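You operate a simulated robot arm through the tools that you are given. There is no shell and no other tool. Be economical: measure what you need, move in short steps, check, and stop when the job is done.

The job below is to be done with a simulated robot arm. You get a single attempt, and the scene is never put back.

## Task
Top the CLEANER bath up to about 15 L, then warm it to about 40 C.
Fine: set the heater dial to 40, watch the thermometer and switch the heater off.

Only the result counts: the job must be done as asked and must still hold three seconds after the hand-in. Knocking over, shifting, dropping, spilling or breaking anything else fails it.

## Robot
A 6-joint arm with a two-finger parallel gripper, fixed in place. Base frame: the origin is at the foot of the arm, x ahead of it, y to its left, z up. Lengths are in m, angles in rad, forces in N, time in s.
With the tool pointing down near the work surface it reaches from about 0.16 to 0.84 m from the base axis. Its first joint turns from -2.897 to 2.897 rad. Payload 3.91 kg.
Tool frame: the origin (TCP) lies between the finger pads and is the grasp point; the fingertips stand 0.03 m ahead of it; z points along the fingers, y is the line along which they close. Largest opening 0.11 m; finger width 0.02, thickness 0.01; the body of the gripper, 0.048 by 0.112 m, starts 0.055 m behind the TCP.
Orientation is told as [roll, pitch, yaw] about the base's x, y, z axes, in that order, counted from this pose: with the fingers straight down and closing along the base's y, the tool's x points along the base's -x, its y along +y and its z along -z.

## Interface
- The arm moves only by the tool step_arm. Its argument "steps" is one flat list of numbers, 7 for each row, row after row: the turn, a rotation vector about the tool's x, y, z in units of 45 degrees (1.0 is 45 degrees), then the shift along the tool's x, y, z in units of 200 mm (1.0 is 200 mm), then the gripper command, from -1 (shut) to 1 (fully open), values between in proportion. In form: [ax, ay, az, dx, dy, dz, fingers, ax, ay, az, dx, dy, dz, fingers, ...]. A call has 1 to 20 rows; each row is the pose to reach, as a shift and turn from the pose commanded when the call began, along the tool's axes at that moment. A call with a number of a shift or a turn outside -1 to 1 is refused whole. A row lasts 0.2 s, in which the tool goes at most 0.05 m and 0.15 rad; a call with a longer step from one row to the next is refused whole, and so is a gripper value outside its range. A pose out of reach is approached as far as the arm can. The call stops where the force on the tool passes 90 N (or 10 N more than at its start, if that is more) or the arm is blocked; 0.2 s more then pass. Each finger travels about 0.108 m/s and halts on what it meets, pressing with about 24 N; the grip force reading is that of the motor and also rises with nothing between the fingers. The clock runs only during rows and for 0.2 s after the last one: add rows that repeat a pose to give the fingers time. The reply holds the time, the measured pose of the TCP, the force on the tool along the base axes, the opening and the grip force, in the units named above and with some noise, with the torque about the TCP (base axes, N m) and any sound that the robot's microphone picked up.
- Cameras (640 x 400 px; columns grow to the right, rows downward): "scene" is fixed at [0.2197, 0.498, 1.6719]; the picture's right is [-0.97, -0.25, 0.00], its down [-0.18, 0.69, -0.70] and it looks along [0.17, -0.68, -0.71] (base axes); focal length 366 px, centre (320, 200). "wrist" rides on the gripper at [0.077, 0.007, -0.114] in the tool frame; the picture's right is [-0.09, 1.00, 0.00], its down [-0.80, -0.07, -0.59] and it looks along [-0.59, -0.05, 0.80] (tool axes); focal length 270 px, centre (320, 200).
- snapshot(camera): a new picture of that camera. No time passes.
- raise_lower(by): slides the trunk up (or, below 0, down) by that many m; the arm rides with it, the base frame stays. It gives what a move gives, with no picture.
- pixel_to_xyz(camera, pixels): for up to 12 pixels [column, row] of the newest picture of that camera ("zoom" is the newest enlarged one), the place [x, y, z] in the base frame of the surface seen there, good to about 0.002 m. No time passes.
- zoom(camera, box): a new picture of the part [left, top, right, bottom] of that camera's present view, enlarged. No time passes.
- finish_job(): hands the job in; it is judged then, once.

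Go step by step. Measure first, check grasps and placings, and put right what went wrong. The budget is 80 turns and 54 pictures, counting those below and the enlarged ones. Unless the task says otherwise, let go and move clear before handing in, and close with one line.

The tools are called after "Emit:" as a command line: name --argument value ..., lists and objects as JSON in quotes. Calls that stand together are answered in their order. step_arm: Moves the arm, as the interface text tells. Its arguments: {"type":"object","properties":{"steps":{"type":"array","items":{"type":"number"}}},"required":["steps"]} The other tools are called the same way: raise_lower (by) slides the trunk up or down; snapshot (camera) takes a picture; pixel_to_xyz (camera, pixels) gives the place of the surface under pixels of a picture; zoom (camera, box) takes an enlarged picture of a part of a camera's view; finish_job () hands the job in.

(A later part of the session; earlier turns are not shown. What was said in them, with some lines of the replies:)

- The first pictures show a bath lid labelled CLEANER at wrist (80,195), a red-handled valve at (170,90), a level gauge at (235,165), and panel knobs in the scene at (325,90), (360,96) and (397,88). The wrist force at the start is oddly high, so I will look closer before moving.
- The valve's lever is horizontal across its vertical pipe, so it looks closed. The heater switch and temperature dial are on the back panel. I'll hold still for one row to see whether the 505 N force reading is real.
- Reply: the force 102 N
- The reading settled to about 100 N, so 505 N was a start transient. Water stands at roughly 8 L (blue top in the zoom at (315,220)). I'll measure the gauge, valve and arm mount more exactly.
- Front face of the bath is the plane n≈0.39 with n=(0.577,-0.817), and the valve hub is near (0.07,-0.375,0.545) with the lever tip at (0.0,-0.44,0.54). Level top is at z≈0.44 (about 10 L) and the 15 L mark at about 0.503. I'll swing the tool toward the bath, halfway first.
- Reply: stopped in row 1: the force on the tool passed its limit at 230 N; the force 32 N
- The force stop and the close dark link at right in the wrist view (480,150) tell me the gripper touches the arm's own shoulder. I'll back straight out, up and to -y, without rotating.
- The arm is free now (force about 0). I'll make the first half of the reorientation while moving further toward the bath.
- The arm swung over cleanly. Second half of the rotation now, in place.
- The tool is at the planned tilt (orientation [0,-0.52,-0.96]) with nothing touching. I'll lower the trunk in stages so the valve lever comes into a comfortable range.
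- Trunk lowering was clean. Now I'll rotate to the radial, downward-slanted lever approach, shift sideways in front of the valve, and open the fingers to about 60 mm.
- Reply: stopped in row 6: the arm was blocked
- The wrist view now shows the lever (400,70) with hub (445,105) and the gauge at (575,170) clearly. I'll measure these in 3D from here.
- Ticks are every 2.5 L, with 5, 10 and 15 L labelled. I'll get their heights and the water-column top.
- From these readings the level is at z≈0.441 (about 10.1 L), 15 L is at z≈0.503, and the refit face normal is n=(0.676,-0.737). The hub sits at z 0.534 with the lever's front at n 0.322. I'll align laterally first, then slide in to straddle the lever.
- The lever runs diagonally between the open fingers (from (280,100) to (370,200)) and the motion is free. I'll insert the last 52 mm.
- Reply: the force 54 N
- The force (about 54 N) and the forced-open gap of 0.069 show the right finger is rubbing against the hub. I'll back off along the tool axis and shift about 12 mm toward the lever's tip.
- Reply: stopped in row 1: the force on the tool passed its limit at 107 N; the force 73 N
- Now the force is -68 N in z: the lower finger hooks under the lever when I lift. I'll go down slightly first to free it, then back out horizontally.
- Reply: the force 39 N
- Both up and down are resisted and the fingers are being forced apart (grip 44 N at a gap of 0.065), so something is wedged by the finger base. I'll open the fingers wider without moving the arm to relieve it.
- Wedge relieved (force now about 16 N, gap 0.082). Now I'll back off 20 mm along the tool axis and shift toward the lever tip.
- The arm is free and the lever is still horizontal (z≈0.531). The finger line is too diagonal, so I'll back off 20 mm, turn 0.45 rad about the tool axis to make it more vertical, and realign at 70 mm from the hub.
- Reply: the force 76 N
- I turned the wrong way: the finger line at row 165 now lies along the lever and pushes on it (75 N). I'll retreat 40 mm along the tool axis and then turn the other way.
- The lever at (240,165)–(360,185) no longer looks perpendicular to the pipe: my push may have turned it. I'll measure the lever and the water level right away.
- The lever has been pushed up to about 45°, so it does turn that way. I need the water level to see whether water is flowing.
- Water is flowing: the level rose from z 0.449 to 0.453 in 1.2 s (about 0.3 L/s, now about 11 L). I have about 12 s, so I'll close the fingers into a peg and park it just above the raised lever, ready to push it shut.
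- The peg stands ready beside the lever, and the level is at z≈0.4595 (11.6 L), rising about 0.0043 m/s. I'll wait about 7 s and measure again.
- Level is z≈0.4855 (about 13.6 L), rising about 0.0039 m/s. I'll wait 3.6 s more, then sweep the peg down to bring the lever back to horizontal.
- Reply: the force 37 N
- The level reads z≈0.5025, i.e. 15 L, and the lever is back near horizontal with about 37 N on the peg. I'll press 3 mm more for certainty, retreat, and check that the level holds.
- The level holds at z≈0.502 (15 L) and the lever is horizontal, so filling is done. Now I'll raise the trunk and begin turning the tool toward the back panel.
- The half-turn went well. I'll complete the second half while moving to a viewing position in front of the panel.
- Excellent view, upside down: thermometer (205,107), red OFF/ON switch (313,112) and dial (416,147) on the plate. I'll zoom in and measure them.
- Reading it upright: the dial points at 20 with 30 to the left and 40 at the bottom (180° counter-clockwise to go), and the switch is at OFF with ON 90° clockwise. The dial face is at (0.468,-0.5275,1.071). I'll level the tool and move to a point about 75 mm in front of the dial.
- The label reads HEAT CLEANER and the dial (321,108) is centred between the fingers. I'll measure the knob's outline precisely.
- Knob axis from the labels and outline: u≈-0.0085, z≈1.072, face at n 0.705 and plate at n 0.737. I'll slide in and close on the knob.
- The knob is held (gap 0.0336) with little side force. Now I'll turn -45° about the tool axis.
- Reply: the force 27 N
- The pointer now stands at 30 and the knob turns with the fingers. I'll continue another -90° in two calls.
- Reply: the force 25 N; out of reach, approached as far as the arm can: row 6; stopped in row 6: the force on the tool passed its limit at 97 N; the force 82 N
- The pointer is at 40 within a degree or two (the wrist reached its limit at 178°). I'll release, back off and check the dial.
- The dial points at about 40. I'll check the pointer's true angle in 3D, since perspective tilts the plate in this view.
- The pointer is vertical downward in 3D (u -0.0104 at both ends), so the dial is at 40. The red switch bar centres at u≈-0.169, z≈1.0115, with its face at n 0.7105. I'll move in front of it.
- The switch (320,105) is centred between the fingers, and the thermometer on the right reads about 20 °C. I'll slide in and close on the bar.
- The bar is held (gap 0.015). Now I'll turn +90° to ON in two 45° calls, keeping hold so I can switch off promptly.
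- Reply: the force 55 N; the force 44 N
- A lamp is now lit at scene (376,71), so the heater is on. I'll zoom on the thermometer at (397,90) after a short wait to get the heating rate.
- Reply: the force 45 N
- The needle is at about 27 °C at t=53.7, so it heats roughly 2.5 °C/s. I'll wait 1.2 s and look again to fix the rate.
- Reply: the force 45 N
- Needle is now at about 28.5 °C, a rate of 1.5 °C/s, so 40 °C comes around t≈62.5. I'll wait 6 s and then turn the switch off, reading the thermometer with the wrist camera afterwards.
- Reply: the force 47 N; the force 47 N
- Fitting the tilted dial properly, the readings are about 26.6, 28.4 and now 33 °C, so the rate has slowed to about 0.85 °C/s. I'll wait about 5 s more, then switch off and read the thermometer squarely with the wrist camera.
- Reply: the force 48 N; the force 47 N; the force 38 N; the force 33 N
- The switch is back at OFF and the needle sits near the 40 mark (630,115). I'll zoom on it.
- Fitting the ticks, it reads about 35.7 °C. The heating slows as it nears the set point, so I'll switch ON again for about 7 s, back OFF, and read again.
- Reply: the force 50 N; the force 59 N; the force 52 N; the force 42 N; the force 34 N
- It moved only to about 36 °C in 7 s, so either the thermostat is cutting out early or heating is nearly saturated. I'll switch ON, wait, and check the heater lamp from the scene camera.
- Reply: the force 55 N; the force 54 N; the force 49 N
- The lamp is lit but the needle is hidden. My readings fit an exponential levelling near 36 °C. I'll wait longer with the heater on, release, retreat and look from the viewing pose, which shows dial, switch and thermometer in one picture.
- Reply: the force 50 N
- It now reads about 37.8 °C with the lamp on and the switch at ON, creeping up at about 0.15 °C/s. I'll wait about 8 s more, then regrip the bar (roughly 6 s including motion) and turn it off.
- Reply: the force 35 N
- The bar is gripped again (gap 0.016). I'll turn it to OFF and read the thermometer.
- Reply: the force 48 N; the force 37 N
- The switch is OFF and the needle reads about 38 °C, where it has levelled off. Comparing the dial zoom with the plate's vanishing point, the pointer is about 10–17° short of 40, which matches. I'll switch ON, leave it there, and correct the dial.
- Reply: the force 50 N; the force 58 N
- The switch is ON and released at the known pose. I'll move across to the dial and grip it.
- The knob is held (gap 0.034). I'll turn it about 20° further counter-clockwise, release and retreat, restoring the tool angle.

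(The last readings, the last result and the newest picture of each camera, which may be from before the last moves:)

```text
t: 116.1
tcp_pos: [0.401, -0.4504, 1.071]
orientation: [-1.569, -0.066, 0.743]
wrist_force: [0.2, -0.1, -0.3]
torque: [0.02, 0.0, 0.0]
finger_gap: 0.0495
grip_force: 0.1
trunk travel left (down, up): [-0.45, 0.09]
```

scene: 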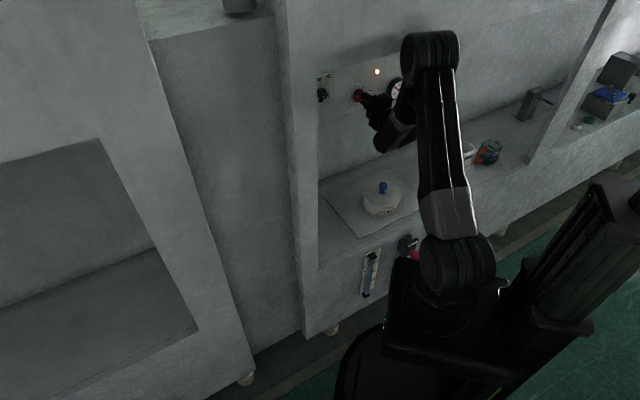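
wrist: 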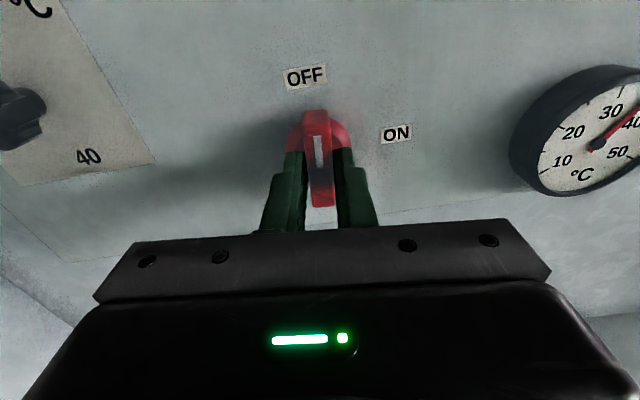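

Dial adjusted cleanly. I'll go back in front of the switch, turn the tool upright for the full view, wait a few seconds, and use the last picture there.

Emit:
step_arm --steps '[0, 0, 0, 0.162, 0.049, 0, -0.27, 0, 0, 0, 0.324, 0.098, 0, -0.27, 0, 0, 0, 0.486, 0.147, 0, -0.27, 0, 0, 0, 0.648, 0.196, 0, -0.27, 0, 0, 0, 0.81, 0.243, 0, -0.27]'

Emit:
step_arm --steps '[0, 0, -0.167, 0, 0, 0, -0.27, 0, 0, -0.333, 0, 0, 0, -0.27, 0, 0, -0.5, 0, 0, 0, -0.27, 0, 0, -0.667, 0, 0, 0, -0.27, 0, 0, -0.833, 0, 0, 0, -0.27, 0, 0, -1, 0, 0, 0, -0.27]'

Emit:
step_arm --steps '[0, 0, -0.167, 0, 0, 0, -0.27, 0, 0, -0.333, 0, 0, 0, -0.27, 0, 0, -0.5, 0, 0, 0, -0.27, 0, 0, -0.667, 0, 0, 0, -0.27, 0, 0, -0.833, 0, 0, 0, -0.27, 0, 0, -0.98, 0, 0, 0, -0.27]'

Emit:
step_arm --steps '[0, 0, 0, 0, 0, 0, -0.27, 0, 0, 0, 0, 0, 0, -0.27, 0, 0, 0, 0, 0, 0, -0.27, 0, 0, 0, 0, 0, 0, -0.27, 0, 0, 0, 0, 0, 0, -0.27, 0, 0, 0, 0, 0, 0, -0.27, 0, 0, 0, 0, 0, 0, -0.27, 0, 0, 0, 0, 0, 0, -0.27, 0, 0, 0, 0, 0, 0, -0.27, 0, 0, 0, 0, 0, 0, -0.27, 0, 0, 0, 0, 0, 0, -0.27, 0, 0, 0, 0, 0, 0, -0.27, 0, 0, 0, 0, 0, 0, -0.27, 0, 0, 0, 0, 0, 0, -0.27, 0, 0, 0, 0, 0, 0, -0.27, 0, 0, 0, 0, 0, 0, -0.27, 0, 0, 0, 0, 0, 0, -0.27, 0, 0, 0, 0, 0, 0, -0.27, 0, 0, 0, 0, 0, 0, -0.27, 0, 0, 0, 0, 0, 0, -0.27]'

Emit:
zoom --camera "wrist" --box '[40, 0, 600, 220]'

```text
t: 117.3
tcp_pos: [0.2841, -0.5564, 1.0119]
orientation: [-1.568, -0.064, 0.744]
wrist_force: [0.5, 0.1, 0.5]
torque: [0.03, 0.02, -0.01]
finger_gap: 0.04
grip_force: 0.1
trunk travel left (down, up): [-0.45, 0.09]
```

```text
t: 118.7
tcp_pos: [0.2838, -0.557, 1.0127]
orientation: [-1.567, 0.723, 0.745]
wrist_force: [-0.2, -0.1, 0.0]
torque: [-0.02, -0.02, -0.02]
finger_gap: 0.0403
grip_force: 0.1
trunk travel left (down, up): [-0.45, 0.09]
```

```text
t: 120.1
tcp_pos: [0.2843, -0.5586, 1.012]
orientation: [-1.536, 1.494, 0.777]
wrist_force: [-0.8, 0.4, -0.3]
torque: [0.0, 0.02, -0.01]
finger_gap: 0.0403
grip_force: 0.1
trunk travel left (down, up): [-0.45, 0.09]
```

```text
t: 124.3
tcp_pos: [0.2848, -0.5586, 1.0109]
orientation: [-1.538, 1.491, 0.776]
wrist_force: [0.1, 0.6, -0.1]
torque: [-0.01, -0.04, 0.01]
finger_gap: 0.0401
grip_force: 0.0
trunk travel left (down, up): [-0.45, 0.09]
```

```text
1.14 times, centred on (320, 110) of wrist
```

zoom: 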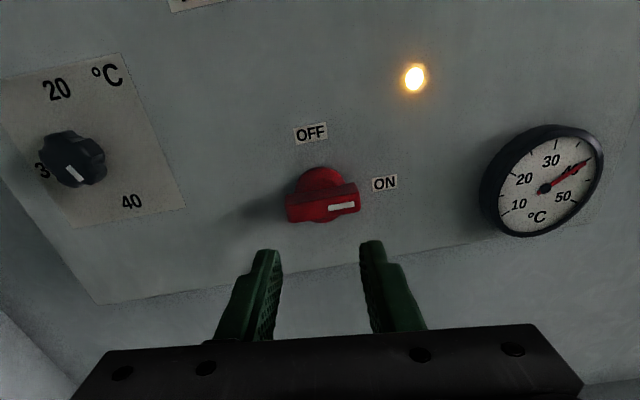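

The needle now reads about 40.3 °C (hub (543,188), tip (590,160)) with the lamp on. I'll regrip the bar and switch the heater off.

Emit:
step_arm --steps '[0, 0, 0.167, 0, 0, 0, -0.27, 0, 0, 0.333, 0, 0, 0, -0.27, 0, 0, 0.5, 0, 0, 0, -0.27, 0, 0, 0.667, 0, 0, 0, -0.27, 0, 0, 0.833, 0, 0, 0, -0.27, 0, 0, 1, 0, 0, 0, -0.27]'

Emit:
step_arm --steps '[0, 0, 0.167, 0, 0, 0, -0.27, 0, 0, 0.333, 0, 0, 0, -0.27, 0, 0, 0.5, 0, 0, 0, -0.27, 0, 0, 0.667, 0, 0, 0, -0.27, 0, 0, 0.833, 0, 0, 0, -0.27, 0, 0, 0.98, 0, 0, 0, -0.27]'

Emit:
step_arm --steps '[0, 0, 0, 0, 0, 0.16, -0.27, 0, 0, 0, 0, 0, 0.32, -0.27, 0, 0, 0, 0, 0, 0.46, -0.27, 0, 0, 0, 0, 0, 0.46, -0.6, 0, 0, 0, 0, 0, 0.46, -1, 0, 0, 0, 0, 0, 0.46, -1]'

Emit:
step_arm --steps '[0, 0, -0.167, 0, 0, 0, -1, 0, 0, -0.333, 0, 0, 0, -1, 0, 0, -0.5, 0, 0, 0, -1, 0, 0, -0.667, 0, 0, 0, -1, 0, 0, -0.833, 0, 0, 0, -1, 0, 0, -1, 0, 0, 0, -1]'

Emit:
step_arm --steps '[0, 0, -0.167, 0, 0, 0, -1, 0, 0, -0.333, 0, 0, 0, -1, 0, 0, -0.5, 0, 0, 0, -1, 0, 0, -0.667, 0, 0, 0, -1, 0, 0, -0.833, 0, 0, 0, -1, 0, 0, -1, 0, 0, 0, -1]'

```text
t: 125.7
tcp_pos: [0.284, -0.5583, 1.012]
orientation: [-1.566, 0.703, 0.747]
wrist_force: [-0.9, -0.7, 0.1]
torque: [-0.03, 0.0, 0.01]
finger_gap: 0.0403
grip_force: 0.1
trunk travel left (down, up): [-0.45, 0.09]
```

```text
t: 127.1
tcp_pos: [0.2829, -0.5586, 1.0113]
orientation: [-1.567, -0.067, 0.744]
wrist_force: [0.7, -0.8, 0.5]
torque: [-0.03, 0.02, 0.01]
finger_gap: 0.0404
grip_force: 0.0
trunk travel left (down, up): [-0.45, 0.09]
```

```text
t: 128.5
tcp_pos: [0.3426, -0.6229, 1.0103]
orientation: [-1.565, -0.066, 0.742]
wrist_force: [-0.7, -8.4, -36.9]
torque: [-0.1, 1.31, -0.05]
finger_gap: 0.016
grip_force: 45.3
trunk travel left (down, up): [-0.45, 0.09]
```

```text
t: 129.9
tcp_pos: [0.3425, -0.6228, 1.0096]
orientation: [-1.555, 0.723, 0.751]
wrist_force: [13.2, -22.7, -58.2]
torque: [0.67, 0.44, 0.0]
finger_gap: 0.0154
grip_force: 44.9
trunk travel left (down, up): [-0.45, 0.09]
```

```text
t: 131.3
tcp_pos: [0.3415, -0.6237, 1.0108]
orientation: [-1.441, 1.505, 0.868]
wrist_force: [-22.0, 0.5, -37.4]
torque: [0.52, 0.55, -0.06]
finger_gap: 0.015
grip_force: 45.2
trunk travel left (down, up): [-0.45, 0.09]
```

The bar turned back through the full 90° to OFF, still held at a gap of 0.015. I'll release and move clear.

Emit:
step_arm --steps '[0, 0, 0, 0, 0, 0, -0.5, 0, 0, 0, 0, 0, 0, -0.27, 0, 0, 0, 0, 0, -0.16, -0.27, 0, 0, 0, 0, 0, -0.34, -0.27]'

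```text
t: 132.3
tcp_pos: [0.3015, -0.5767, 1.0127]
orientation: [-1.528, 1.505, 0.786]
wrist_force: [0.6, 0.4, -0.7]
torque: [-0.01, 0.01, 0.01]
finger_gap: 0.0404
grip_force: 0.0
trunk travel left (down, up): [-0.45, 0.09]
```

The gripper is clear with no force on the tool, so I'm handing in.

Emit:
finish_job

```text
The job is handed in.
```

The CLEANER bath is at about 15 L and read about 40 °C with the water valve shut. I then switched the heater off, but had no pictures left to re-read the thermometer or re-check the water level. With the dial at what looked like 40 the bath stalled near 38 °C, so I turned it about 20° further; it may sit slightly past 40.
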